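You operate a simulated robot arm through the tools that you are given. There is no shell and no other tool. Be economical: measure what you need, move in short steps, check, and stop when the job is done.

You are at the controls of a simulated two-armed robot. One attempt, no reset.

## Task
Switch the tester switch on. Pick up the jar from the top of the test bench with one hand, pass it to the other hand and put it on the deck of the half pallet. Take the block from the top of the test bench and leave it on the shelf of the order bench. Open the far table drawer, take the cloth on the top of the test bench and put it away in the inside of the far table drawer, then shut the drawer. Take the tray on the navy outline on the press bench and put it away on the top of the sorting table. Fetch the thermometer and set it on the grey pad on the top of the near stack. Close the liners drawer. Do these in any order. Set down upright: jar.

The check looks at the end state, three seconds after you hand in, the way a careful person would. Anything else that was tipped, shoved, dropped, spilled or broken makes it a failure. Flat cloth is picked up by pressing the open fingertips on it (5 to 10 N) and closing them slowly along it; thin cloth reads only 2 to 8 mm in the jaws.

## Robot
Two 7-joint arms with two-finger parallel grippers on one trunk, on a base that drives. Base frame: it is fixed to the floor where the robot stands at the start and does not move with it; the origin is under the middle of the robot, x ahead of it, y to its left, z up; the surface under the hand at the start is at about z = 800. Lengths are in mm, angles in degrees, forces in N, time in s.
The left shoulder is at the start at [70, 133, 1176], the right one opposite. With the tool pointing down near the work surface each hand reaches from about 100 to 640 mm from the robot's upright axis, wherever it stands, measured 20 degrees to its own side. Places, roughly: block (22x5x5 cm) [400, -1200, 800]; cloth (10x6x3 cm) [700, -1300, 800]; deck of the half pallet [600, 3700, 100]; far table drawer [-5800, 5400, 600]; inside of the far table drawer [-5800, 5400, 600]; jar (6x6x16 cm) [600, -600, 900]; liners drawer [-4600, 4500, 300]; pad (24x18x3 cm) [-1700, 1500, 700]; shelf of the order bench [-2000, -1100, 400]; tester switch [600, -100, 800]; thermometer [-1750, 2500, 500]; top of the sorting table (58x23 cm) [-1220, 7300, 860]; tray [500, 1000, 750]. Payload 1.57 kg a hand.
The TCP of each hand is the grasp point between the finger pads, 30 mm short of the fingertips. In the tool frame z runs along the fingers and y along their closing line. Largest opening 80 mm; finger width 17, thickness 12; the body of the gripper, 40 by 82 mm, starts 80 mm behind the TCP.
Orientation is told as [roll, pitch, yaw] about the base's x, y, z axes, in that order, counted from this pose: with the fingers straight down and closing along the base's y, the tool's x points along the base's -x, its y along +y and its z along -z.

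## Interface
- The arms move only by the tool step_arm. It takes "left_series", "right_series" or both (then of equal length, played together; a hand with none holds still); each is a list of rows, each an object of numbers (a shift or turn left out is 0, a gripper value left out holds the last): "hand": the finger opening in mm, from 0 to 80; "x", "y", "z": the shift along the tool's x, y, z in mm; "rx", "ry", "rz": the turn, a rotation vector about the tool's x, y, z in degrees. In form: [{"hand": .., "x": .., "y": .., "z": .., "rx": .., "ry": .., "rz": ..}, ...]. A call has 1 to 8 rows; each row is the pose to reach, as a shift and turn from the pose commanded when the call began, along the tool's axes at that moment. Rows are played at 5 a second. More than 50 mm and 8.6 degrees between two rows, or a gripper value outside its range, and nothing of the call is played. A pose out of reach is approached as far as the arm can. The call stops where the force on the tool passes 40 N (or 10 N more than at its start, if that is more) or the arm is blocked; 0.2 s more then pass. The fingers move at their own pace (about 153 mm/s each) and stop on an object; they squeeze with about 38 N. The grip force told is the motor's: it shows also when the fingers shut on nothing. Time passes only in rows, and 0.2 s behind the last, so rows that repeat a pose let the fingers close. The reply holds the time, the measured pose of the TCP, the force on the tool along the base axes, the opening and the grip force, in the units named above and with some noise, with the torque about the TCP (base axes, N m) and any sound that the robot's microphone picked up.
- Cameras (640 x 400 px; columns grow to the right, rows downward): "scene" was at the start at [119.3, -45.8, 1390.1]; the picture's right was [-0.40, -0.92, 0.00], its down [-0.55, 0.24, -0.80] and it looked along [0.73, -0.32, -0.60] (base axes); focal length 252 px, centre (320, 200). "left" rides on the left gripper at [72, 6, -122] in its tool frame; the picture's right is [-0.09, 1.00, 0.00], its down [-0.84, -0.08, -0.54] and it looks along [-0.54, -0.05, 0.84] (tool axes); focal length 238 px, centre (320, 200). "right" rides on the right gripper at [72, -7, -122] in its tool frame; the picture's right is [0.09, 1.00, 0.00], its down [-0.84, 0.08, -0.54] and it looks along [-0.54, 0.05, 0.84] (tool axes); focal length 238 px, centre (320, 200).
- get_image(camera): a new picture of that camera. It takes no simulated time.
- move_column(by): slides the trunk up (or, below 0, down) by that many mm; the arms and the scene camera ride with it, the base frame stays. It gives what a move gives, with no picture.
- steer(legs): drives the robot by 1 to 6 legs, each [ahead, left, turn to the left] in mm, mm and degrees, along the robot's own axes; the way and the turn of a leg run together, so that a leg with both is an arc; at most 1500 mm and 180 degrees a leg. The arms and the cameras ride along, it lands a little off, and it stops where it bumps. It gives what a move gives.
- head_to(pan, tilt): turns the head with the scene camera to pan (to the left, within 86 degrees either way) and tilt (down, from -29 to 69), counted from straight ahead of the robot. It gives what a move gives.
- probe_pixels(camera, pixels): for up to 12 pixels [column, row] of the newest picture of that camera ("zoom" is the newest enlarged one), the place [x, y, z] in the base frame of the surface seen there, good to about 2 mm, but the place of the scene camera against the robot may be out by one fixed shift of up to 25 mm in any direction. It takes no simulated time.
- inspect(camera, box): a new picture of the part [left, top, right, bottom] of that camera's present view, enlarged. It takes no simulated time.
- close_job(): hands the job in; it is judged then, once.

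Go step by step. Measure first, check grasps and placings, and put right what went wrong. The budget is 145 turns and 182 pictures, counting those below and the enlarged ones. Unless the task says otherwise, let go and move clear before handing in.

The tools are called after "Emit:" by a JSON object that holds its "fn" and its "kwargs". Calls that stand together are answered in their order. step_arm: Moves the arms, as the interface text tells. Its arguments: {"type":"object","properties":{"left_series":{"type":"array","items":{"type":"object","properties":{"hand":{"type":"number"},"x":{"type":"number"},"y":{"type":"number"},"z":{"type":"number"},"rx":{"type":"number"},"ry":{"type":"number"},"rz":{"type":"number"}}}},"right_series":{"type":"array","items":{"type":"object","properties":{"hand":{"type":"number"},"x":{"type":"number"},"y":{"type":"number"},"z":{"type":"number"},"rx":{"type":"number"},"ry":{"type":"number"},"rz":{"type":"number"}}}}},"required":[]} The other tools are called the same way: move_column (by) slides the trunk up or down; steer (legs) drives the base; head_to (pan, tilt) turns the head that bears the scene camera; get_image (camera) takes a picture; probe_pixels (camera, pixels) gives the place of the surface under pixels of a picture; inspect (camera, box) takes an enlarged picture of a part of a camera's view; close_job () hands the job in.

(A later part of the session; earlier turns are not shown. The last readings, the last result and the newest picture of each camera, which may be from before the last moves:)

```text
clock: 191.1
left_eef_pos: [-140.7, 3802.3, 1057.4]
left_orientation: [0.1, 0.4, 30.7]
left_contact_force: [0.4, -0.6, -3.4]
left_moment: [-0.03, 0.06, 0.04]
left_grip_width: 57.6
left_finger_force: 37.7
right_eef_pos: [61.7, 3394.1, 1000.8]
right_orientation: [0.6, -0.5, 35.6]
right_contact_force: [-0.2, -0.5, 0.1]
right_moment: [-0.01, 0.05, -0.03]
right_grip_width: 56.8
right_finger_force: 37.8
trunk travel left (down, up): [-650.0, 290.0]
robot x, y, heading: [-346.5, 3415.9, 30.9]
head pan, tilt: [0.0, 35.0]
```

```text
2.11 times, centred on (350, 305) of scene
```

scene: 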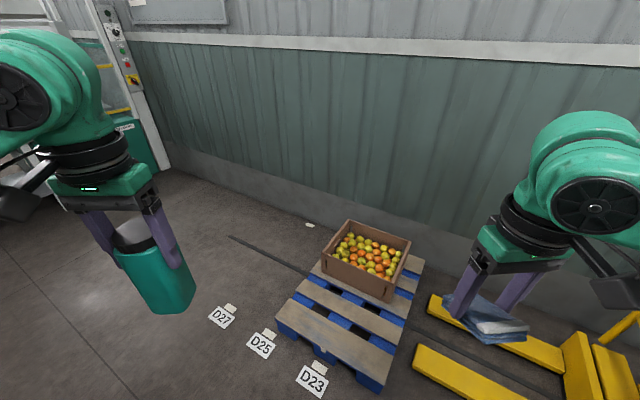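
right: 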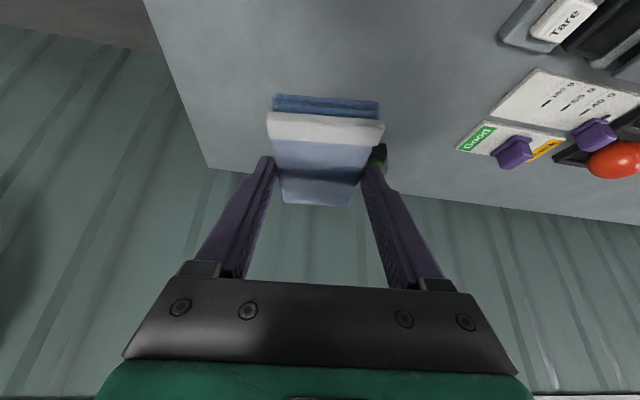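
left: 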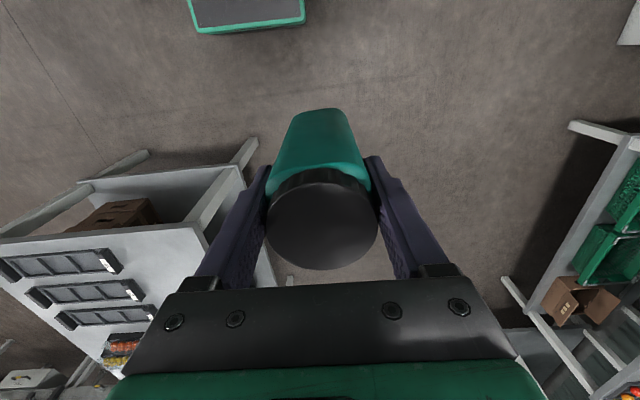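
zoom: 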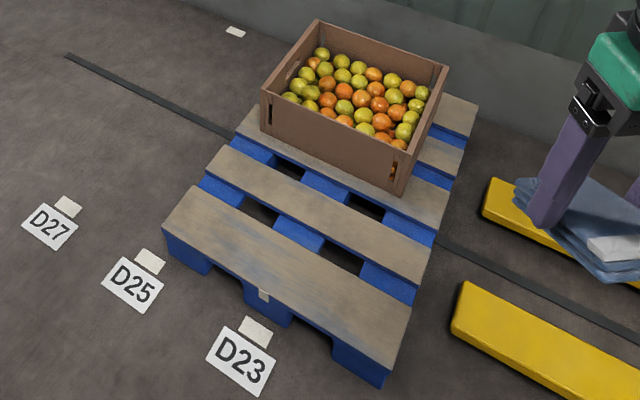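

Emit:
{"fn": "probe_pixels", "kwargs": {"camera": "zoom", "pixels": [[180, 230], [200, 195], [215, 190], [330, 345], [390, 350], [405, 310], [280, 250], [300, 240], [265, 280], [230, 160], [315, 215], [340, 235]]}}

Emit:
{"fn": "steer", "kwargs": {"legs": [[0, 0, -31], [200, 130, 0]]}}

Emit:
{"fn": "step_arm", "kwargs": {"right_series": [{"z": -40}, {"z": -80}, {"z": -120}, {"z": -150}]}}

Emit:
{"fn": "get_image", "kwargs": {"camera": "left"}}

```text
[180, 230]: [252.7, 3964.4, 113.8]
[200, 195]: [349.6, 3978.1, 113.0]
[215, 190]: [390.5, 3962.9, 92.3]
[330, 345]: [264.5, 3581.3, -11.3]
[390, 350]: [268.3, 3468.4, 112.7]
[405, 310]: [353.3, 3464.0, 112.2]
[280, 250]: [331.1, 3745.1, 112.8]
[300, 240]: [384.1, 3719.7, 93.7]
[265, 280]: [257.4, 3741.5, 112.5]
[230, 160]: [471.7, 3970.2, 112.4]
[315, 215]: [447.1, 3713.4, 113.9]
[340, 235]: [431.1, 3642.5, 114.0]
```

```text
clock: 194.4
left_eef_pos: [237.5, 3760.7, 1058.3]
left_orientation: [0.1, 0.3, -0.9]
left_contact_force: [-0.2, -0.7, -3.0]
left_moment: [-0.03, 0.04, -0.02]
left_grip_width: 57.8
left_finger_force: 37.4
right_eef_pos: [195.8, 3307.4, 1001.0]
right_orientation: [0.6, -0.5, 4.2]
right_contact_force: [0.2, 0.2, -0.9]
right_moment: [0.0, 0.0, 0.0]
right_grip_width: 56.8
right_finger_force: 38.2
trunk travel left (down, up): [-650.0, 290.0]
robot x, y, heading: [-138.5, 3532.0, -1.0]
head pan, tilt: [0.0, 35.0]
```

```text
clock: 195.4
left_eef_pos: [237.9, 3762.0, 1057.8]
left_orientation: [0.0, 0.3, -0.8]
left_contact_force: [-0.5, 0.7, -2.8]
left_moment: [-0.01, 0.0, 0.02]
left_grip_width: 57.7
left_finger_force: 38.1
right_eef_pos: [195.6, 3306.9, 1152.6]
right_orientation: [0.5, -0.4, 4.4]
right_contact_force: [-0.9, 0.7, -0.6]
right_moment: [-0.02, -0.02, 0.0]
right_grip_width: 56.7
right_finger_force: 37.9
trunk travel left (down, up): [-650.0, 290.0]
robot x, y, heading: [-137.5, 3531.1, -0.9]
head pan, tilt: [0.0, 35.0]
```

```text
95 pictures are left
```

left: 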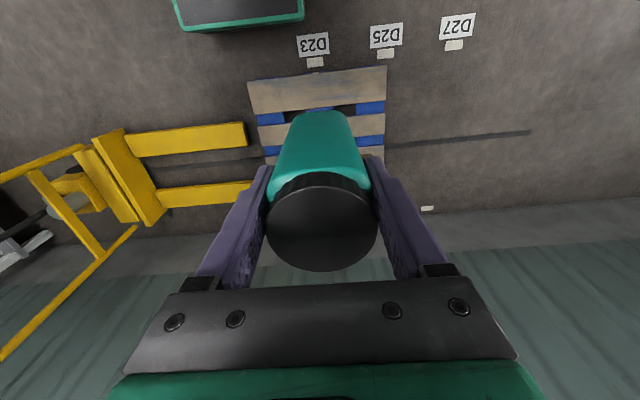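

Emit:
{"fn": "probe_pixels", "kwargs": {"camera": "left", "pixels": [[320, 74], [320, 90], [320, 101], [255, 95], [378, 90], [370, 125], [340, 72], [325, 170], [300, 195], [345, 195], [322, 150], [322, 200]]}}

```text
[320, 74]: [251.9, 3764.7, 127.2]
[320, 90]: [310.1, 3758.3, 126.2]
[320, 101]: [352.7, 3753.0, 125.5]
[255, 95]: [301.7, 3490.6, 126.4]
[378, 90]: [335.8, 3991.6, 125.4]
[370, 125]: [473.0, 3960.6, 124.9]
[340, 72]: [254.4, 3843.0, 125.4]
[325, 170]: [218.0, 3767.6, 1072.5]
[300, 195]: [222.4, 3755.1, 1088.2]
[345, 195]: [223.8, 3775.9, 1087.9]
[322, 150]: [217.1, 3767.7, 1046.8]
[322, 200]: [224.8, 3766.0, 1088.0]
```

Emit:
{"fn": "probe_pixels", "kwargs": {"camera": "left", "pixels": [[322, 265], [322, 235], [275, 225], [370, 225], [318, 125], [318, 115], [285, 180], [350, 130], [292, 130]]}}

```text
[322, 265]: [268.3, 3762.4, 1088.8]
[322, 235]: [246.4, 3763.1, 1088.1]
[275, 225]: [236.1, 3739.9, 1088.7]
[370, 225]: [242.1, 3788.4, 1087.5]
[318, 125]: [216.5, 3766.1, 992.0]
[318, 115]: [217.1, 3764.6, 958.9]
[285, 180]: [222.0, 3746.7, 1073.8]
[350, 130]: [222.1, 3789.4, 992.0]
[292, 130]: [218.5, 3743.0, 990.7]
```

Slat 1 spans x 247–362, z 125.5; the jar hangs level with its axis at TCP+9 mm, base ≈ TCP−127. Moving it over the slat centre and lowering the trunk.

Emit:
{"fn": "step_arm", "kwargs": {"left_series": [{"x": -20}, {"x": -40}, {"x": -58}, {"x": -58}]}}

Emit:
{"fn": "move_column", "kwargs": {"by": -400}}

Emit:
{"fn": "move_column", "kwargs": {"by": -235}}

Emit:
{"fn": "get_image", "kwargs": {"camera": "left"}}

Emit:
{"fn": "get_image", "kwargs": {"camera": "scene"}}

```text
clock: 196.4
left_eef_pos: [297.0, 3760.4, 1057.3]
left_orientation: [0.1, 0.4, -0.8]
left_contact_force: [-0.3, 0.1, -2.6]
left_moment: [-0.03, 0.03, -0.01]
left_grip_width: 57.6
left_finger_force: 37.5
right_eef_pos: [195.8, 3306.4, 1152.1]
right_orientation: [0.6, -0.5, 4.2]
right_contact_force: [-0.5, -0.2, 0.0]
right_moment: [0.0, 0.0, -0.01]
right_grip_width: 56.7
right_finger_force: 38.4
trunk travel left (down, up): [-650.0, 290.0]
robot x, y, heading: [-139.0, 3532.3, -0.9]
head pan, tilt: [0.0, 35.0]
```

```text
clock: 200.2
left_eef_pos: [296.6, 3761.5, 657.3]
left_orientation: [0.2, 0.4, -0.9]
left_contact_force: [-0.5, 0.0, -3.4]
left_moment: [-0.01, 0.01, 0.0]
left_grip_width: 57.7
left_finger_force: 38.0
right_eef_pos: [195.0, 3307.7, 750.7]
right_orientation: [0.6, -0.5, 4.2]
right_contact_force: [0.6, 1.1, -0.1]
right_moment: [0.01, 0.01, 0.01]
right_grip_width: 56.6
right_finger_force: 37.9
trunk travel left (down, up): [-250.0, 690.0]
robot x, y, heading: [-139.8, 3536.2, -1.0]
head pan, tilt: [0.0, 35.0]
```

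```text
clock: 202.7
left_eef_pos: [295.7, 3761.5, 421.0]
left_orientation: [0.1, 0.5, -0.9]
left_contact_force: [-0.2, -0.2, -4.0]
left_moment: [0.0, 0.01, 0.02]
left_grip_width: 57.6
left_finger_force: 38.0
right_eef_pos: [196.3, 3307.3, 516.7]
right_orientation: [0.7, -0.6, 4.2]
right_contact_force: [0.5, -0.6, -1.7]
right_moment: [0.0, 0.02, -0.02]
right_grip_width: 56.8
right_finger_force: 38.0
trunk travel left (down, up): [-15.0, 925.0]
robot x, y, heading: [-136.8, 3534.2, -0.9]
head pan, tilt: [0.0, 35.0]
```

```text
94 pictures are left
```

left: 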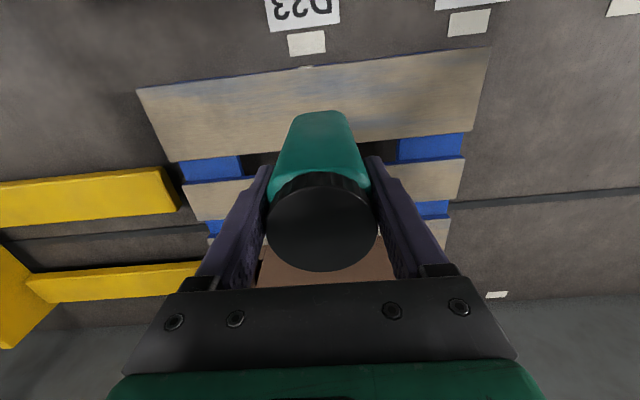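

```text
93 pictures are left
```

scene: 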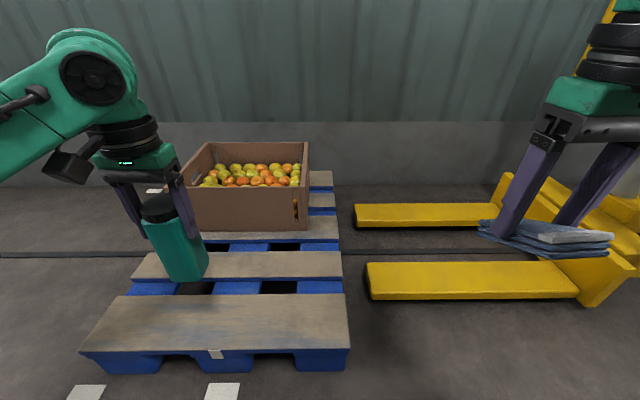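

Clear below. Lowering with the left arm to near the slat, then gently to contact.

Emit:
{"fn": "step_arm", "kwargs": {"left_series": [{"z": 30}, {"z": 60}, {"z": 90}, {"z": 120}, {"z": 145}, {"z": 158}, {"z": 163}, {"z": 163}]}}

Emit:
{"fn": "get_image", "kwargs": {"camera": "scene"}}

```text
clock: 204.5
left_eef_pos: [295.8, 3760.9, 259.2]
left_orientation: [0.0, 0.4, -1.0]
left_contact_force: [0.9, 0.3, -3.0]
left_moment: [-0.02, 0.01, 0.03]
left_grip_width: 57.5
left_finger_force: 38.4
right_eef_pos: [195.9, 3305.7, 516.7]
right_orientation: [0.6, -0.6, 4.2]
right_contact_force: [0.8, 0.5, -0.3]
right_moment: [0.0, -0.02, 0.03]
right_grip_width: 56.8
right_finger_force: 37.9
trunk travel left (down, up): [-15.0, 925.0]
robot x, y, heading: [-138.9, 3534.2, -0.7]
head pan, tilt: [0.0, 35.0]
```

```text
92 pictures are left
```

scene: 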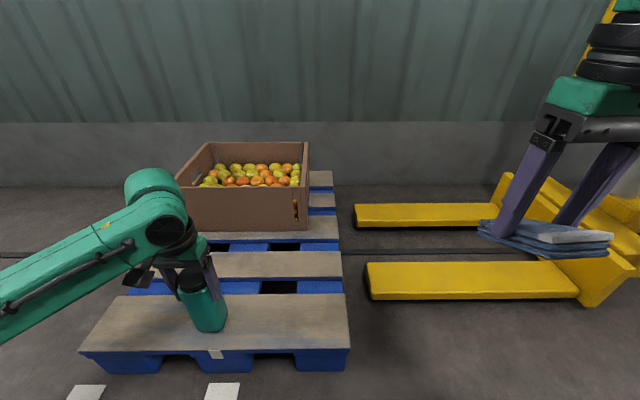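

Emit:
{"fn": "step_arm", "kwargs": {"left_series": [{"z": 2}, {"z": 3.5}, {"z": 5}, {"z": 6}, {"z": 7}, {"z": 7.5}, {"z": 8}]}}

```text
clock: 206.1
left_eef_pos: [294.8, 3762.4, 252.3]
left_orientation: [0.1, 0.4, -0.9]
left_contact_force: [1.0, 0.1, -3.6]
left_moment: [-0.05, 0.02, 0.0]
left_grip_width: 57.7
left_finger_force: 37.8
right_eef_pos: [195.0, 3305.9, 517.0]
right_orientation: [0.6, -0.5, 4.2]
right_contact_force: [0.6, 0.1, -0.2]
right_moment: [0.04, 0.01, 0.02]
right_grip_width: 56.9
right_finger_force: 37.8
trunk travel left (down, up): [-15.0, 925.0]
robot x, y, heading: [-137.6, 3534.4, -0.6]
head pan, tilt: [0.0, 35.0]
```

Emit:
{"fn": "step_arm", "kwargs": {"left_series": [{"z": 1}, {"z": 2}, {"z": 3}, {"z": 4}, {"z": 5}]}}

Emit:
{"fn": "inspect", "kwargs": {"camera": "scene", "box": [140, 240, 260, 360]}}

```text
clock: 207.3
left_eef_pos: [294.6, 3762.6, 247.6]
left_orientation: [0.1, 0.4, -0.9]
left_contact_force: [0.1, -0.3, -4.3]
left_moment: [-0.01, 0.03, -0.01]
left_grip_width: 57.6
left_finger_force: 38.2
right_eef_pos: [196.1, 3305.3, 516.3]
right_orientation: [0.6, -0.6, 4.2]
right_contact_force: [-0.1, -0.1, -0.4]
right_moment: [0.01, -0.01, 0.02]
right_grip_width: 56.7
right_finger_force: 37.6
trunk travel left (down, up): [-15.0, 925.0]
robot x, y, heading: [-140.9, 3532.5, -0.8]
head pan, tilt: [0.0, 35.0]
```

```text
3.33 times, centred on (200, 300) of scene
```

zoom: 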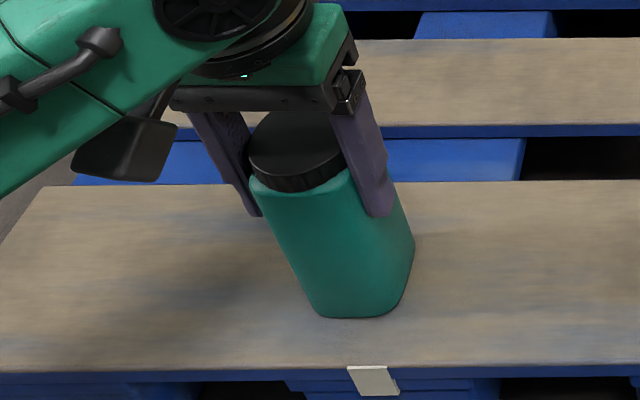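

Emit:
{"fn": "step_arm", "kwargs": {"left_series": [{"z": 1}, {"z": 2}, {"z": 3}, {"z": 4}]}}

```text
clock: 208.3
left_eef_pos: [296.1, 3760.4, 245.4]
left_orientation: [0.1, 0.0, -0.8]
left_contact_force: [-5.4, 2.8, 18.8]
left_moment: [-0.19, 0.76, -0.1]
left_grip_width: 57.7
left_finger_force: 37.8
right_eef_pos: [194.5, 3305.0, 516.5]
right_orientation: [0.6, -0.6, 4.2]
right_contact_force: [0.6, -0.2, -0.6]
right_moment: [-0.02, 0.03, -0.01]
right_grip_width: 56.8
right_finger_force: 37.6
trunk travel left (down, up): [-15.0, 925.0]
robot x, y, heading: [-136.2, 3534.0, -0.8]
head pan, tilt: [0.0, 35.0]
```

Contact at 19 N. Easing up 1.5 mm, opening and rising straight up.

Emit:
{"fn": "step_arm", "kwargs": {"left_series": [{"z": -1.5}, {"z": -1.5, "hand": 80}, {"z": -1.5, "hand": 80}, {"z": -1.5, "hand": 80}, {"z": -30}, {"z": -70}, {"z": -110}, {"z": -150}]}}

Emit:
{"fn": "get_image", "kwargs": {"camera": "scene"}}

Emit:
{"fn": "move_column", "kwargs": {"by": 400}}

```text
clock: 210.1
left_eef_pos: [295.7, 3759.5, 392.4]
left_orientation: [0.0, 0.5, -0.9]
left_contact_force: [0.8, 0.4, -0.4]
left_moment: [0.0, 0.04, -0.03]
left_grip_width: 80.1
left_finger_force: 0.1
right_eef_pos: [195.9, 3305.8, 516.4]
right_orientation: [0.6, -0.5, 4.2]
right_contact_force: [0.4, -0.1, 0.1]
right_moment: [-0.05, 0.01, 0.01]
right_grip_width: 56.6
right_finger_force: 38.1
trunk travel left (down, up): [-15.0, 925.0]
robot x, y, heading: [-141.2, 3532.5, -0.8]
head pan, tilt: [0.0, 35.0]
```

```text
90 pictures are left
```

scene: 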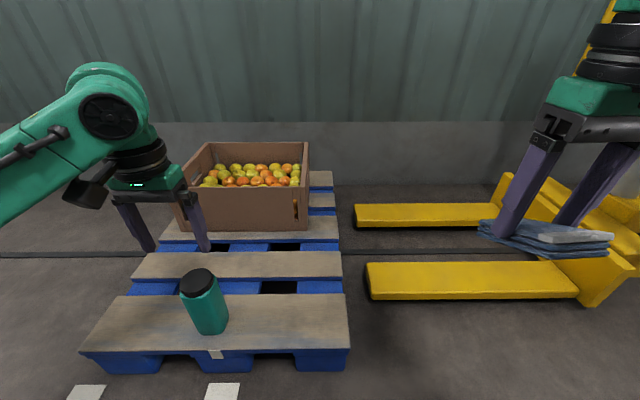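

```text
clock: 213.9
left_eef_pos: [296.2, 3760.3, 792.1]
left_orientation: [0.1, 0.2, -0.9]
left_contact_force: [0.3, -0.2, 0.1]
left_moment: [-0.01, 0.04, 0.0]
left_grip_width: 80.1
left_finger_force: 0.1
right_eef_pos: [195.6, 3306.2, 917.0]
right_orientation: [0.6, -0.4, 4.2]
right_contact_force: [0.1, 0.1, -0.5]
right_moment: [-0.01, 0.03, 0.0]
right_grip_width: 56.6
right_finger_force: 37.9
trunk travel left (down, up): [-415.0, 525.0]
robot x, y, heading: [-137.5, 3532.6, -0.9]
head pan, tilt: [0.0, 35.0]
```

Jar stands upright on the slat. Raising the trunk and driving to the press bench for the tray.

Emit:
{"fn": "move_column", "kwargs": {"by": 300}}

Emit:
{"fn": "steer", "kwargs": {"legs": [[-220, 0, 0], [0, -1400, 0], [0, -1280, 0], [280, 0, 0]]}}

Emit:
{"fn": "head_to", "kwargs": {"pan": 12, "tilt": 45}}

Emit:
{"fn": "get_image", "kwargs": {"camera": "scene"}}

Emit:
{"fn": "get_image", "kwargs": {"camera": "left"}}

```text
clock: 216.9
left_eef_pos: [296.6, 3761.1, 1091.4]
left_orientation: [0.1, 0.3, -0.9]
left_contact_force: [0.7, 0.0, -0.2]
left_moment: [-0.01, 0.0, 0.0]
left_grip_width: 80.0
left_finger_force: 0.0
right_eef_pos: [195.3, 3306.7, 1215.5]
right_orientation: [0.6, -0.5, 4.2]
right_contact_force: [0.0, -0.3, -0.4]
right_moment: [-0.03, -0.01, 0.01]
right_grip_width: 56.9
right_finger_force: 37.9
trunk travel left (down, up): [-715.0, 225.0]
robot x, y, heading: [-136.8, 3532.9, -0.7]
head pan, tilt: [0.0, 35.0]
```

```text
clock: 232.6
left_eef_pos: [314.6, 1112.7, 1093.4]
left_orientation: [0.1, 0.3, -1.5]
left_contact_force: [0.4, 0.2, 0.4]
left_moment: [0.0, 0.0, -0.02]
left_grip_width: 80.0
left_finger_force: 0.1
right_eef_pos: [207.9, 659.9, 1217.4]
right_orientation: [0.6, -0.6, 3.5]
right_contact_force: [-1.3, 0.5, -0.5]
right_moment: [0.01, -0.04, 0.01]
right_grip_width: 56.9
right_finger_force: 38.0
trunk travel left (down, up): [-715.0, 225.0]
robot x, y, heading: [-120.8, 890.9, -1.4]
head pan, tilt: [0.0, 35.0]
```

```text
clock: 233.3
left_eef_pos: [316.4, 1112.6, 1092.3]
left_orientation: [0.1, 0.5, -1.6]
left_contact_force: [-0.2, 0.2, 0.3]
left_moment: [0.01, 0.03, -0.04]
left_grip_width: 80.2
left_finger_force: 0.0
right_eef_pos: [209.8, 660.0, 1215.7]
right_orientation: [0.6, -0.5, 3.6]
right_contact_force: [0.7, 0.3, -0.6]
right_moment: [-0.03, 0.03, 0.01]
right_grip_width: 56.6
right_finger_force: 37.8
trunk travel left (down, up): [-715.0, 225.0]
robot x, y, heading: [-119.8, 888.5, -1.5]
head pan, tilt: [12.0, 45.0]
```

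```text
89 pictures are left
```

scene: 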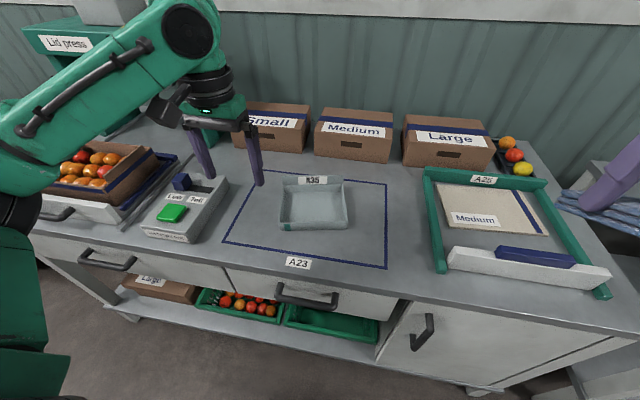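

```text
88 pictures are left
```

left: 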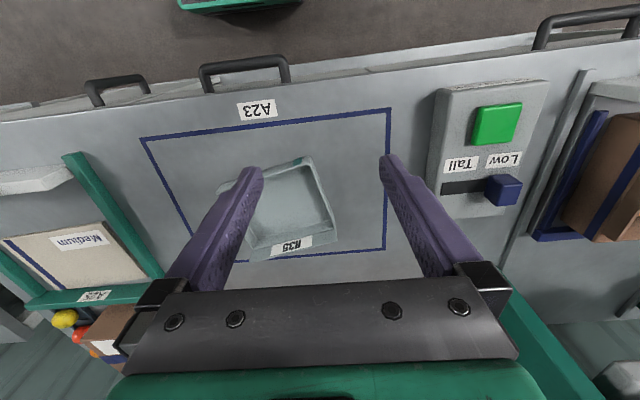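

Emit:
{"fn": "inspect", "kwargs": {"camera": "scene", "box": [260, 160, 370, 250]}}

Emit:
{"fn": "inspect", "kwargs": {"camera": "left", "box": [200, 130, 370, 280]}}

Emit:
{"fn": "probe_pixels", "kwargs": {"camera": "zoom", "pixels": [[410, 105], [380, 110], [240, 150], [150, 210], [500, 330], [440, 230], [350, 250], [200, 440], [480, 260], [430, 130], [520, 320], [350, 80]]}}

```text
4.44 times, centred on (315, 205) of scene
```

zoom: 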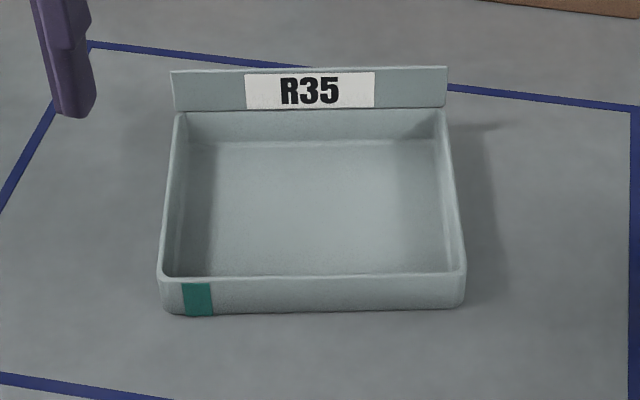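

```text
2.67 times, centred on (285, 205) of left
```

zoom: 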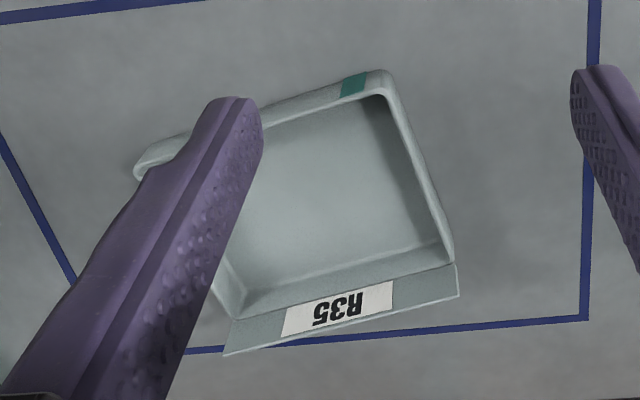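

```text
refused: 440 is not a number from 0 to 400
```

Emit:
{"fn": "probe_pixels", "kwargs": {"camera": "zoom", "pixels": [[150, 160], [377, 77], [320, 98], [410, 150], [447, 255], [456, 293], [230, 350], [345, 318], [330, 180], [340, 285], [430, 210], [345, 335]]}}

```text
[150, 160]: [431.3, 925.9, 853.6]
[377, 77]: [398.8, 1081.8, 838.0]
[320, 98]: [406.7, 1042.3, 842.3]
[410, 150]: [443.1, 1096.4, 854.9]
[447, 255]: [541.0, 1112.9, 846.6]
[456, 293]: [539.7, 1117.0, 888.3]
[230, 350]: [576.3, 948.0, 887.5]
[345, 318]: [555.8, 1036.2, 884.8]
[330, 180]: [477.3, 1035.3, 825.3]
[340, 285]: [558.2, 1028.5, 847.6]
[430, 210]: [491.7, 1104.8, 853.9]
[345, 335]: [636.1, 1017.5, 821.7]
```

Tray: rim z ≈855, floor 825, robot-left wall runs (443,1096)→(541,1113), yaw ≈ +11°. I'll pinch that wall at its middle with the left hand; first 90 mm closer.

Emit:
{"fn": "steer", "kwargs": {"legs": [[90, 0, 0]]}}

Emit:
{"fn": "step_arm", "kwargs": {"left_series": [{"x": -15, "y": -2, "z": 35, "rz": -4, "hand": 45}, {"x": -30, "y": -4, "z": 70, "rz": -8}, {"x": -50, "y": -5, "z": 105, "rz": -12.5}, {"x": -70, "y": -6, "z": 140, "rz": -12.5}, {"x": -70, "y": -6, "z": 150, "rz": -12.5}, {"x": -70, "y": -6, "z": 150, "rz": -12.5}]}}

Emit:
{"fn": "get_image", "kwargs": {"camera": "left"}}

```text
clock: 234.5
left_eef_pos: [404.1, 1111.3, 1091.6]
left_orientation: [0.0, 0.2, -1.5]
left_contact_force: [0.4, 0.7, 0.8]
left_moment: [-0.01, 0.02, 0.01]
left_grip_width: 80.2
left_finger_force: 0.0
right_eef_pos: [297.1, 658.6, 1217.1]
right_orientation: [0.6, -0.7, 3.5]
right_contact_force: [-0.6, 0.4, 0.1]
right_moment: [-0.03, 0.05, 0.03]
right_grip_width: 56.9
right_finger_force: 37.9
trunk travel left (down, up): [-715.0, 225.0]
robot x, y, heading: [-31.6, 885.6, -1.2]
head pan, tilt: [12.0, 45.0]
```

```text
clock: 235.9
left_eef_pos: [474.1, 1103.7, 942.0]
left_orientation: [0.2, 0.2, 11.0]
left_contact_force: [-0.4, 0.3, -0.4]
left_moment: [0.02, -0.01, 0.0]
left_grip_width: 45.2
left_finger_force: 0.0
right_eef_pos: [299.1, 658.5, 1216.3]
right_orientation: [0.6, -0.5, 3.6]
right_contact_force: [-0.4, 0.4, -0.5]
right_moment: [0.01, 0.0, -0.03]
right_grip_width: 56.9
right_finger_force: 38.0
trunk travel left (down, up): [-715.0, 225.0]
robot x, y, heading: [-32.9, 887.9, -1.4]
head pan, tilt: [12.0, 45.0]
```

```text
85 pictures are left
```

left: 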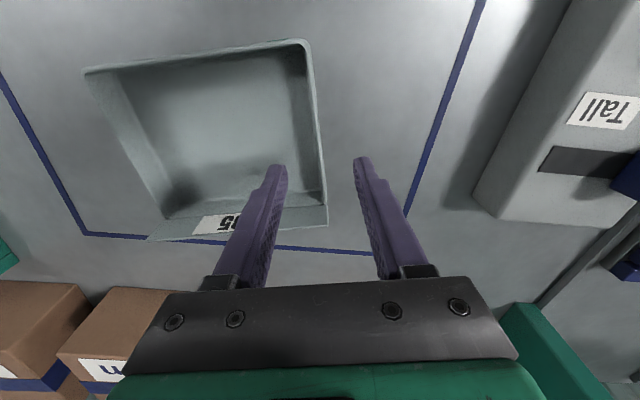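

Emit:
{"fn": "probe_pixels", "kwargs": {"camera": "left", "pixels": [[310, 50], [309, 70], [317, 110], [320, 140], [322, 170], [324, 200], [313, 110], [302, 100]]}}

```text
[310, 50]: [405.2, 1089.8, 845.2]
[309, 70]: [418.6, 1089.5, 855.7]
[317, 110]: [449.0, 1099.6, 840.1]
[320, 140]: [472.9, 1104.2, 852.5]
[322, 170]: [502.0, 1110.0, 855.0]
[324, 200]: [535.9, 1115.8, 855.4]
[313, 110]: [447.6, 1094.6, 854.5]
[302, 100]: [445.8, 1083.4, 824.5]
```

Wall centred between the fingers. Descending so tips are ~3 mm above the bench and closing.

Emit:
{"fn": "step_arm", "kwargs": {"left_series": [{"y": -3, "z": 30}, {"y": -3, "z": 60}, {"y": -3, "z": 78}, {"y": -3, "z": 82}, {"y": -3, "z": 82, "hand": 20}, {"y": -3, "z": 82, "hand": 0}, {"y": -3, "z": 82, "hand": 0}, {"y": -3, "z": 82, "hand": 0}]}}

Emit:
{"fn": "get_image", "kwargs": {"camera": "left"}}

```text
clock: 237.7
left_eef_pos: [474.0, 1101.9, 859.7]
left_orientation: [0.2, 0.3, 11.0]
left_contact_force: [-0.1, 0.2, -0.4]
left_moment: [-0.07, -0.07, 0.1]
left_grip_width: 3.4
left_finger_force: 24.0
right_eef_pos: [300.6, 657.8, 1216.5]
right_orientation: [0.7, -0.5, 3.7]
right_contact_force: [0.1, -0.5, -0.1]
right_moment: [-0.02, -0.04, 0.02]
right_grip_width: 56.9
right_finger_force: 38.4
trunk travel left (down, up): [-715.0, 225.0]
robot x, y, heading: [-28.8, 887.1, -1.4]
head pan, tilt: [12.0, 45.0]
```

```text
84 pictures are left
```

left: 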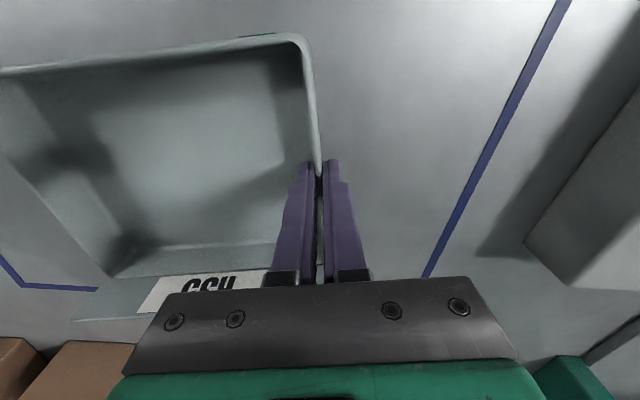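

Pinched at 3.4 mm. Lifting slowly and checking for droop.

Emit:
{"fn": "step_arm", "kwargs": {"left_series": [{"z": -5}, {"z": -12}, {"z": -22}, {"z": -35}, {"z": -50}, {"z": -65}, {"z": -80}]}}

Emit:
{"fn": "get_image", "kwargs": {"camera": "left"}}

Emit:
{"fn": "get_image", "kwargs": {"camera": "scene"}}

```text
clock: 239.3
left_eef_pos: [476.3, 1100.5, 938.8]
left_orientation: [0.2, 0.4, 10.9]
left_contact_force: [-0.8, -0.3, -1.9]
left_moment: [0.12, 0.06, 0.0]
left_grip_width: 3.6
left_finger_force: 24.8
right_eef_pos: [299.3, 658.1, 1216.7]
right_orientation: [0.7, -0.5, 3.6]
right_contact_force: [-0.3, 1.1, 0.7]
right_moment: [0.01, 0.0, -0.02]
right_grip_width: 56.5
right_finger_force: 38.0
trunk travel left (down, up): [-715.0, 225.0]
robot x, y, heading: [-33.5, 890.7, -1.3]
head pan, tilt: [12.0, 45.0]
```

```text
83 pictures are left
```

left: 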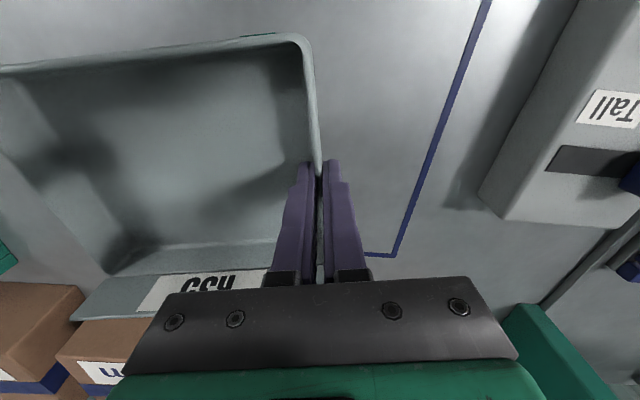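

```text
82 pictures are left
```

scene: 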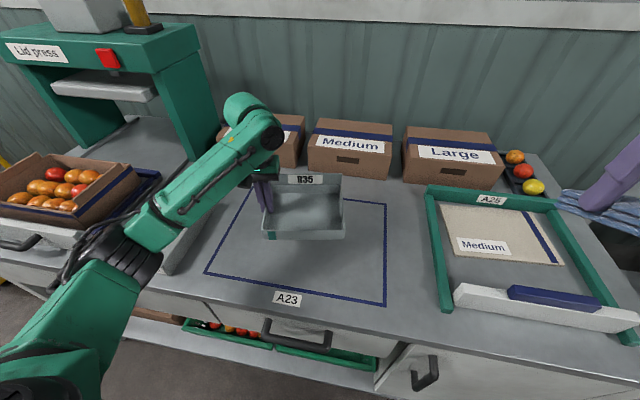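

Tray held level. Raising, tucking in, and driving up the corridor towards the sorting table.

Emit:
{"fn": "move_column", "kwargs": {"by": 150}}

Emit:
{"fn": "steer", "kwargs": {"legs": [[-330, 0, 0], [0, 0, 91.3], [1400, 0, 0], [1400, 0, 0], [1100, 0, 0]]}}

Emit:
{"fn": "head_to", "kwargs": {"pan": 15, "tilt": 15}}

Emit:
{"fn": "get_image", "kwargs": {"camera": "scene"}}

```text
clock: 241.0
left_eef_pos: [477.5, 1100.4, 1087.0]
left_orientation: [0.2, 0.3, 11.0]
left_contact_force: [-0.3, -0.2, -2.1]
left_moment: [0.15, 0.06, -0.02]
left_grip_width: 3.5
left_finger_force: 24.1
right_eef_pos: [300.0, 659.0, 1367.3]
right_orientation: [0.6, -0.5, 3.6]
right_contact_force: [0.7, -0.5, -0.5]
right_moment: [-0.01, 0.01, 0.04]
right_grip_width: 56.6
right_finger_force: 37.6
trunk travel left (down, up): [-865.0, 75.0]
robot x, y, heading: [-30.5, 892.4, -1.3]
head pan, tilt: [12.0, 45.0]
```

```text
clock: 265.4
left_eef_pos: [-625.1, 5288.1, 1089.0]
left_orientation: [0.1, 0.3, 101.6]
left_contact_force: [0.1, 0.4, -2.1]
left_moment: [-0.02, 0.13, -0.02]
left_grip_width: 3.4
left_finger_force: 24.0
right_eef_pos: [-181.6, 5115.8, 1367.1]
right_orientation: [0.7, -0.7, 94.2]
right_contact_force: [1.0, -0.6, -0.3]
right_moment: [0.04, -0.02, 0.0]
right_grip_width: 56.8
right_finger_force: 37.8
trunk travel left (down, up): [-865.0, 75.0]
robot x, y, heading: [-409.8, 4783.3, 89.3]
head pan, tilt: [12.0, 45.0]
```

```text
clock: 266.4
left_eef_pos: [-625.2, 5288.1, 1087.9]
left_orientation: [0.2, 0.3, 101.6]
left_contact_force: [-0.3, -0.2, -1.3]
left_moment: [-0.06, 0.11, -0.01]
left_grip_width: 3.6
left_finger_force: 24.2
right_eef_pos: [-180.8, 5117.1, 1366.8]
right_orientation: [0.7, -0.4, 94.2]
right_contact_force: [-0.3, 1.1, -0.2]
right_moment: [-0.02, -0.04, 0.03]
right_grip_width: 56.7
right_finger_force: 38.2
trunk travel left (down, up): [-865.0, 75.0]
robot x, y, heading: [-407.5, 4780.6, 89.2]
head pan, tilt: [15.0, 15.0]
```

```text
81 pictures are left
```

scene: 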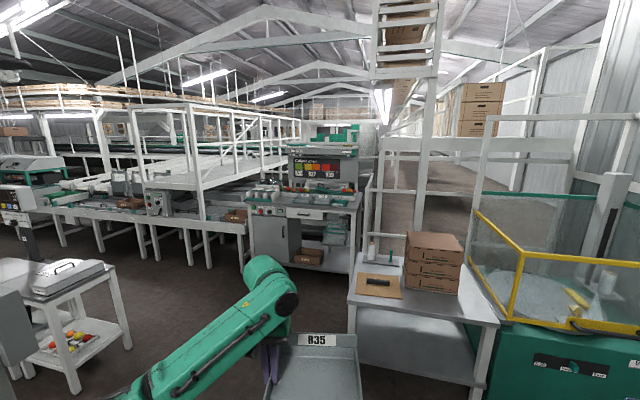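

A sorting table with an R35/R37/R39 board is at scene (250-360,150-270). Measuring it.

Emit:
{"fn": "inspect", "kwargs": {"camera": "scene", "box": [230, 130, 380, 280]}}

Emit:
{"fn": "probe_pixels", "kwargs": {"camera": "scene", "pixels": [[255, 195], [350, 205], [300, 192], [270, 210], [335, 212], [320, 270], [248, 255], [350, 290], [170, 240], [350, 370], [405, 380], [320, 165]]}}

```text
2.67 times, centred on (305, 205) of scene
```

zoom: 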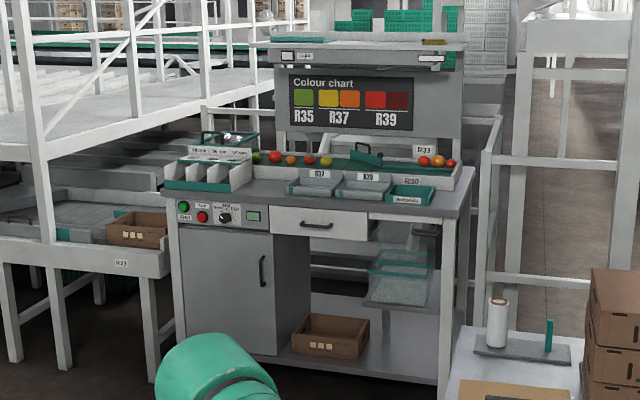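

```text
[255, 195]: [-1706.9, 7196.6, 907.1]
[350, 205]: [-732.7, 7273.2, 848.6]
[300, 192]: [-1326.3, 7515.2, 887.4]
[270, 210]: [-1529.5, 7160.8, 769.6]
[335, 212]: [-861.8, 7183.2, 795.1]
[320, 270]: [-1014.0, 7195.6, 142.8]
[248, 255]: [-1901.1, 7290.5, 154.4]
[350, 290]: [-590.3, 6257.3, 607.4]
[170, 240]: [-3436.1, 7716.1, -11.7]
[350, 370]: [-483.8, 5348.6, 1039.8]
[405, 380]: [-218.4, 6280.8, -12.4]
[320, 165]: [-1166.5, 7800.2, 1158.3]
```

Emit:
{"fn": "probe_pixels", "kwargs": {"camera": "scene", "pixels": [[128, 345], [115, 270], [75, 385], [350, 310], [360, 265], [20, 260], [225, 330], [180, 330]]}}

```text
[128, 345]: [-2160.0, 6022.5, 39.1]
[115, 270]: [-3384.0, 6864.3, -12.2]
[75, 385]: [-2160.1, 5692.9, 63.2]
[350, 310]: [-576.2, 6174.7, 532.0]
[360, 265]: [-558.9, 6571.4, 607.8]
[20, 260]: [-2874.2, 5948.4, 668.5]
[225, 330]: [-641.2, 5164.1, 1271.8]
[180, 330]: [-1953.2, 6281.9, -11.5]
```

Channel between trolley (x −2160) and side table (x −560) is clear. Driving to just short of the sorting table.

Emit:
{"fn": "steer", "kwargs": {"legs": [[0, 790, 0], [1000, 0, 0], [720, 0, 0]]}}

Emit:
{"fn": "head_to", "kwargs": {"pan": 5, "tilt": 35}}

Emit:
{"fn": "get_image", "kwargs": {"camera": "scene"}}

Emit:
{"fn": "get_image", "kwargs": {"camera": "left"}}

```text
clock: 268.7
left_eef_pos: [-866.6, 5369.4, 1083.8]
left_orientation: [-0.2, 0.3, 101.2]
left_contact_force: [-0.6, -0.5, -1.3]
left_moment: [-0.04, 0.15, 0.02]
left_grip_width: 3.3
left_finger_force: 24.4
right_eef_pos: [-425.9, 5193.1, 1360.1]
right_orientation: [0.4, 0.0, 93.9]
right_contact_force: [0.8, 0.5, -0.5]
right_moment: [0.07, 0.06, 0.03]
right_grip_width: 56.8
right_finger_force: 37.5
trunk travel left (down, up): [-865.0, 75.0]
robot x, y, heading: [-642.6, 4853.8, 88.7]
head pan, tilt: [15.0, 15.0]
stopped in leg 1: the robot was blocked; the commanded pose is now the measured one
```

```text
clock: 269.5
left_eef_pos: [-865.6, 5369.1, 1083.0]
left_orientation: [0.0, 0.4, 101.2]
left_contact_force: [-0.6, 0.2, -1.7]
left_moment: [-0.05, 0.14, -0.01]
left_grip_width: 3.4
left_finger_force: 24.5
right_eef_pos: [-422.5, 5193.9, 1358.6]
right_orientation: [0.6, 0.2, 94.1]
right_contact_force: [-0.7, 0.9, 0.0]
right_moment: [-0.03, 0.03, -0.02]
right_grip_width: 56.7
right_finger_force: 37.5
trunk travel left (down, up): [-865.0, 75.0]
robot x, y, heading: [-645.0, 4855.2, 89.0]
head pan, tilt: [5.0, 35.0]
```

```text
79 pictures are left
```

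scene: 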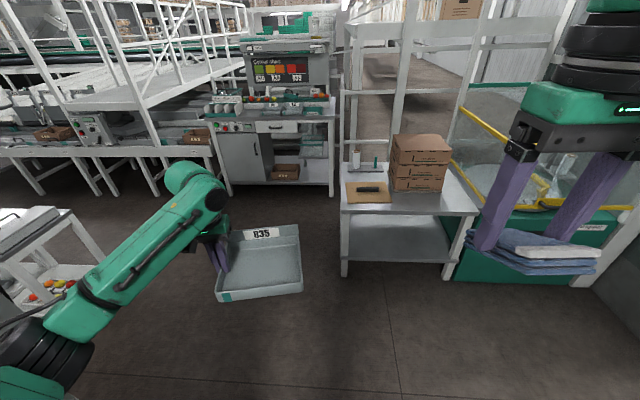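

```text
78 pictures are left
```

left: 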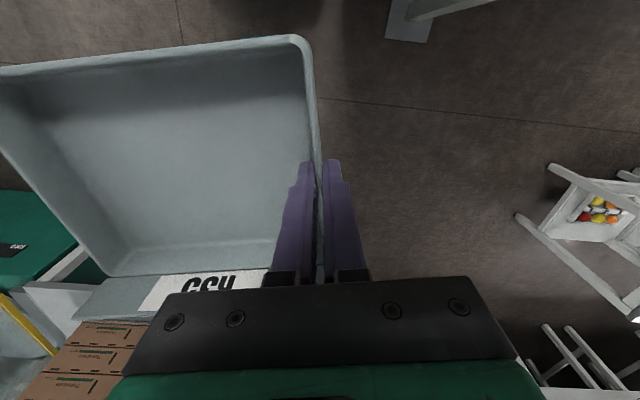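

The base was blocked on its left at x≈−645. Looking left to see what I touched.

Emit:
{"fn": "head_to", "kwargs": {"pan": 70, "tilt": 40}}

Emit:
{"fn": "get_image", "kwargs": {"camera": "scene"}}

```text
clock: 270.9
left_eef_pos: [-867.8, 5369.8, 1082.7]
left_orientation: [0.1, 0.4, 101.3]
left_contact_force: [0.1, 0.6, -1.3]
left_moment: [-0.02, 0.09, -0.02]
left_grip_width: 3.5
left_finger_force: 24.3
right_eef_pos: [-425.2, 5195.9, 1357.9]
right_orientation: [0.7, 0.2, 94.3]
right_contact_force: [0.4, 0.2, -0.6]
right_moment: [-0.05, -0.05, 0.01]
right_grip_width: 56.8
right_finger_force: 38.0
trunk travel left (down, up): [-865.0, 75.0]
robot x, y, heading: [-642.7, 4856.9, 89.0]
head pan, tilt: [70.0, 40.0]
```

```text
77 pictures are left
```

scene: 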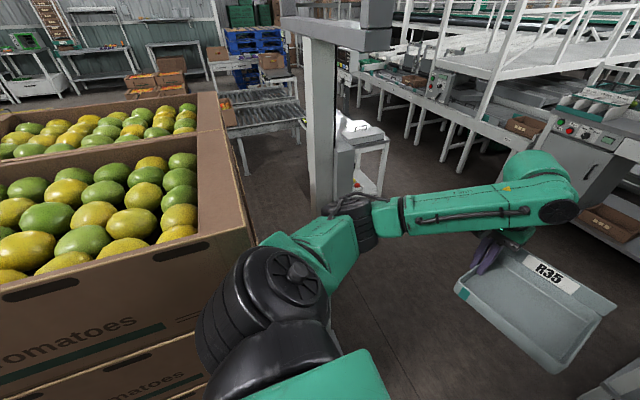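

Emit:
{"fn": "probe_pixels", "kwargs": {"camera": "scene", "pixels": [[230, 200], [240, 230], [320, 190], [345, 200], [335, 30], [215, 250], [385, 145], [320, 210], [360, 190]]}}

Emit:
{"fn": "steer", "kwargs": {"legs": [[0, -60, 0]]}}

Emit:
{"fn": "head_to", "kwargs": {"pan": 80, "tilt": 55}}

Emit:
{"fn": "get_image", "kwargs": {"camera": "scene"}}

```text
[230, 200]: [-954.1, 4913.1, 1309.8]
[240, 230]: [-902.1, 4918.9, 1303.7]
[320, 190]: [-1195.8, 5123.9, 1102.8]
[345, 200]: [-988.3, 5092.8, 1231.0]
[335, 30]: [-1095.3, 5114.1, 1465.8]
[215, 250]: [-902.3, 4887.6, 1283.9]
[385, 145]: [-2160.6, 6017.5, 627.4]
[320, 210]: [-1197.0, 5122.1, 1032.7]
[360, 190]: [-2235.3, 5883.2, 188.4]
```

```text
clock: 271.8
left_eef_pos: [-844.0, 5365.6, 1074.7]
left_orientation: [-2.0, 0.6, 101.5]
left_contact_force: [-0.7, -0.2, -1.5]
left_moment: [-0.07, 0.12, -0.01]
left_grip_width: 3.5
left_finger_force: 24.2
right_eef_pos: [-410.2, 5191.4, 1366.2]
right_orientation: [-1.3, 0.1, 94.3]
right_contact_force: [-0.6, 0.1, 0.3]
right_moment: [-0.02, -0.08, -0.02]
right_grip_width: 56.7
right_finger_force: 38.2
trunk travel left (down, up): [-865.0, 75.0]
robot x, y, heading: [-585.1, 4855.1, 89.2]
head pan, tilt: [70.0, 40.0]
```

```text
clock: 272.6
left_eef_pos: [-841.8, 5362.3, 1077.2]
left_orientation: [-2.0, 0.4, 101.5]
left_contact_force: [-0.2, -0.1, -1.9]
left_moment: [-0.05, 0.1, 0.02]
left_grip_width: 3.6
left_finger_force: 24.8
right_eef_pos: [-410.1, 5187.0, 1367.2]
right_orientation: [-1.3, 0.0, 94.5]
right_contact_force: [-1.1, -0.5, -0.6]
right_moment: [0.0, -0.02, -0.01]
right_grip_width: 56.4
right_finger_force: 37.9
trunk travel left (down, up): [-865.0, 75.0]
robot x, y, heading: [-581.4, 4855.5, 89.3]
head pan, tilt: [80.0, 55.0]
```

```text
76 pictures are left
```

scene: 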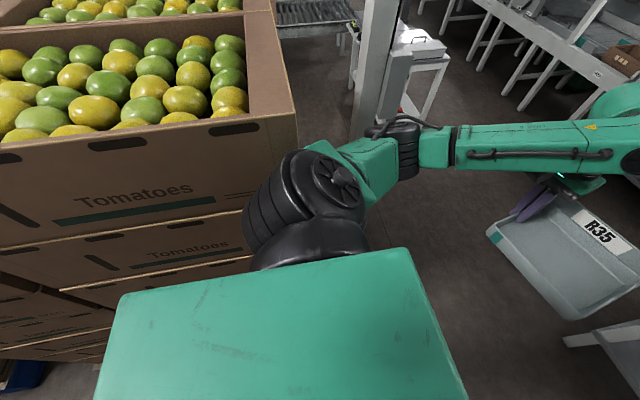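

Roll readings show the robot leaning ~2° to the left now, so the base may be riding on something. Looking down on both sides.

Emit:
{"fn": "head_to", "kwargs": {"pan": -60, "tilt": 65}}

Emit:
{"fn": "get_image", "kwargs": {"camera": "scene"}}

Emit:
{"fn": "head_to", "kwargs": {"pan": 25, "tilt": 68}}

Emit:
{"fn": "get_image", "kwargs": {"camera": "scene"}}

Emit:
{"fn": "get_image", "kwargs": {"camera": "left"}}

Emit:
{"fn": "get_image", "kwargs": {"camera": "right"}}

```text
clock: 274.8
left_eef_pos: [-840.8, 5361.6, 1076.9]
left_orientation: [-2.0, 0.4, 101.5]
left_contact_force: [-0.4, 0.0, -1.0]
left_moment: [-0.04, 0.12, -0.02]
left_grip_width: 3.5
left_finger_force: 25.3
right_eef_pos: [-407.1, 5186.3, 1367.9]
right_orientation: [-1.3, 0.0, 94.4]
right_contact_force: [-0.6, -0.2, -1.2]
right_moment: [0.0, 0.02, 0.0]
right_grip_width: 56.8
right_finger_force: 38.0
trunk travel left (down, up): [-865.0, 75.0]
robot x, y, heading: [-582.0, 4853.9, 89.1]
head pan, tilt: [-60.0, 65.0]
```

```text
75 pictures are left
```

scene: 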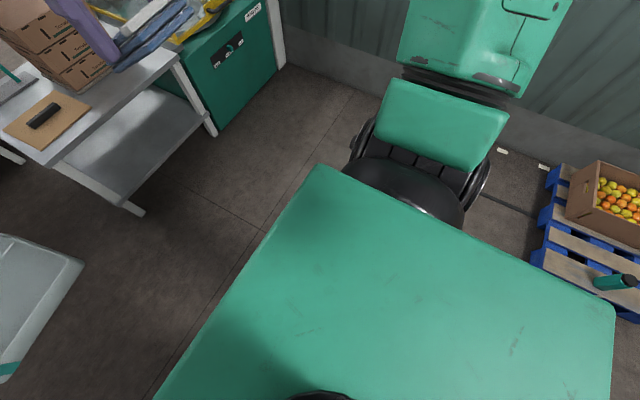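

```text
clock: 276.4
left_eef_pos: [-841.3, 5362.1, 1077.0]
left_orientation: [-1.9, 0.4, 101.5]
left_contact_force: [-0.4, -0.4, -0.7]
left_moment: [-0.04, 0.14, 0.0]
left_grip_width: 3.5
left_finger_force: 23.8
right_eef_pos: [-407.2, 5187.4, 1366.2]
right_orientation: [-1.3, -0.1, 94.5]
right_contact_force: [0.1, -0.4, -0.2]
right_moment: [-0.04, 0.0, -0.03]
right_grip_width: 56.5
right_finger_force: 37.5
trunk travel left (down, up): [-865.0, 75.0]
robot x, y, heading: [-584.3, 4853.9, 89.4]
head pan, tilt: [25.0, 68.0]
```

```text
74 pictures are left
```

scene: 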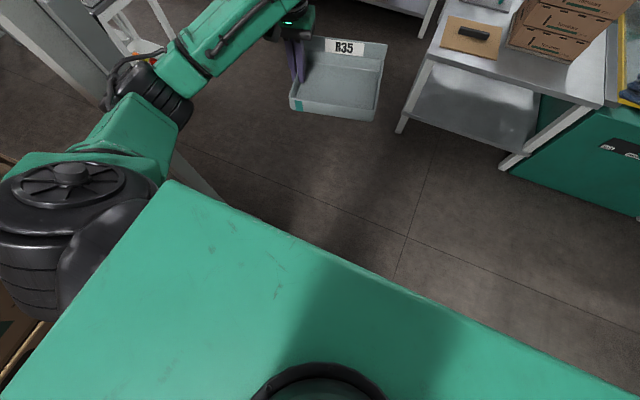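

```text
73 pictures are left
```

left: 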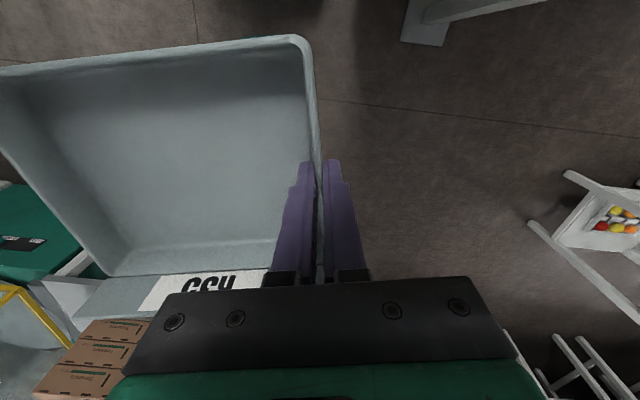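

```text
72 pictures are left
```

right: 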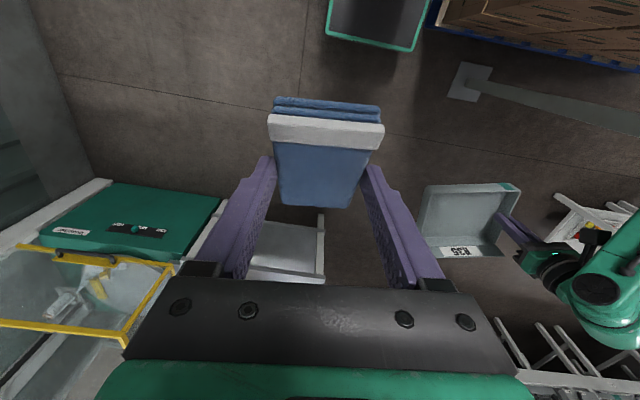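

The left elbow was beside a fixed post (foot seen in right view (465,85)). I'll move another 80 mm right, away from stack and post, and recheck the lean.

Emit:
{"fn": "steer", "kwargs": {"legs": [[0, -80, 0]]}}

Emit:
{"fn": "step_arm", "kwargs": {"left_series": [{}, {}]}}

Emit:
{"fn": "head_to", "kwargs": {"pan": 75, "tilt": 40}}

Emit:
{"fn": "get_image", "kwargs": {"camera": "scene"}}

```text
clock: 277.5
left_eef_pos: [-767.0, 5360.3, 1075.2]
left_orientation: [-2.2, 0.6, 101.6]
left_contact_force: [-0.4, -0.3, -1.5]
left_moment: [-0.04, 0.06, 0.0]
left_grip_width: 3.1
left_finger_force: 24.6
right_eef_pos: [-336.6, 5186.6, 1368.6]
right_orientation: [-1.6, -0.1, 94.4]
right_contact_force: [-0.1, 0.2, -0.1]
right_moment: [0.01, -0.06, 0.01]
right_grip_width: 56.5
right_finger_force: 38.1
trunk travel left (down, up): [-865.0, 75.0]
robot x, y, heading: [-505.4, 4853.1, 89.2]
head pan, tilt: [25.0, 68.0]
```

```text
clock: 278.1
left_eef_pos: [-763.8, 5360.3, 1076.4]
left_orientation: [-2.1, 0.5, 101.6]
left_contact_force: [-1.1, 0.1, -1.3]
left_moment: [-0.05, 0.1, -0.05]
left_grip_width: 3.7
left_finger_force: 24.6
right_eef_pos: [-334.0, 5184.7, 1366.6]
right_orientation: [-1.5, 0.0, 94.5]
right_contact_force: [-1.3, 0.1, -0.4]
right_moment: [-0.03, -0.04, 0.0]
right_grip_width: 56.6
right_finger_force: 38.2
trunk travel left (down, up): [-865.0, 75.0]
robot x, y, heading: [-500.3, 4850.3, 89.2]
head pan, tilt: [25.0, 68.0]
```

```text
clock: 279.3
left_eef_pos: [-761.6, 5360.8, 1077.9]
left_orientation: [-2.0, 0.5, 101.6]
left_contact_force: [-0.4, 0.5, -2.0]
left_moment: [-0.06, 0.14, -0.02]
left_grip_width: 3.6
left_finger_force: 24.3
right_eef_pos: [-327.7, 5185.4, 1366.9]
right_orientation: [-1.4, 0.0, 94.4]
right_contact_force: [0.8, -0.3, -0.7]
right_moment: [0.03, 0.04, 0.03]
right_grip_width: 56.8
right_finger_force: 37.2
trunk travel left (down, up): [-865.0, 75.0]
robot x, y, heading: [-502.4, 4853.9, 89.2]
head pan, tilt: [75.0, 40.0]
```

```text
71 pictures are left
```

scene: 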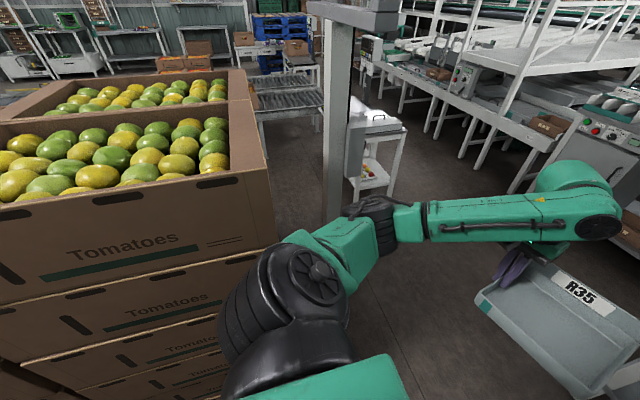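

Everything is free; the arms just kept their bumped pose (about 2° off), which I can correct. Probing the post to plan the way round it.

Emit:
{"fn": "probe_pixels", "kwargs": {"camera": "scene", "pixels": [[327, 120], [349, 120], [338, 190], [356, 160], [350, 5], [398, 10], [262, 110], [270, 200], [250, 280], [230, 330]]}}

```text
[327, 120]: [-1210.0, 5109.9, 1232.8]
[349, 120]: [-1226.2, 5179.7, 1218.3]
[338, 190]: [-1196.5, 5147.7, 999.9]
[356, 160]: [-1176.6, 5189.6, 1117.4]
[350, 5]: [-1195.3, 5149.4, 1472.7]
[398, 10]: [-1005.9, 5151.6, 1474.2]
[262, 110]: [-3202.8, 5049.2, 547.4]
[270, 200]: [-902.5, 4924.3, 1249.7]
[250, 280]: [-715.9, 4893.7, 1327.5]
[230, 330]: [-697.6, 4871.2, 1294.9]
```

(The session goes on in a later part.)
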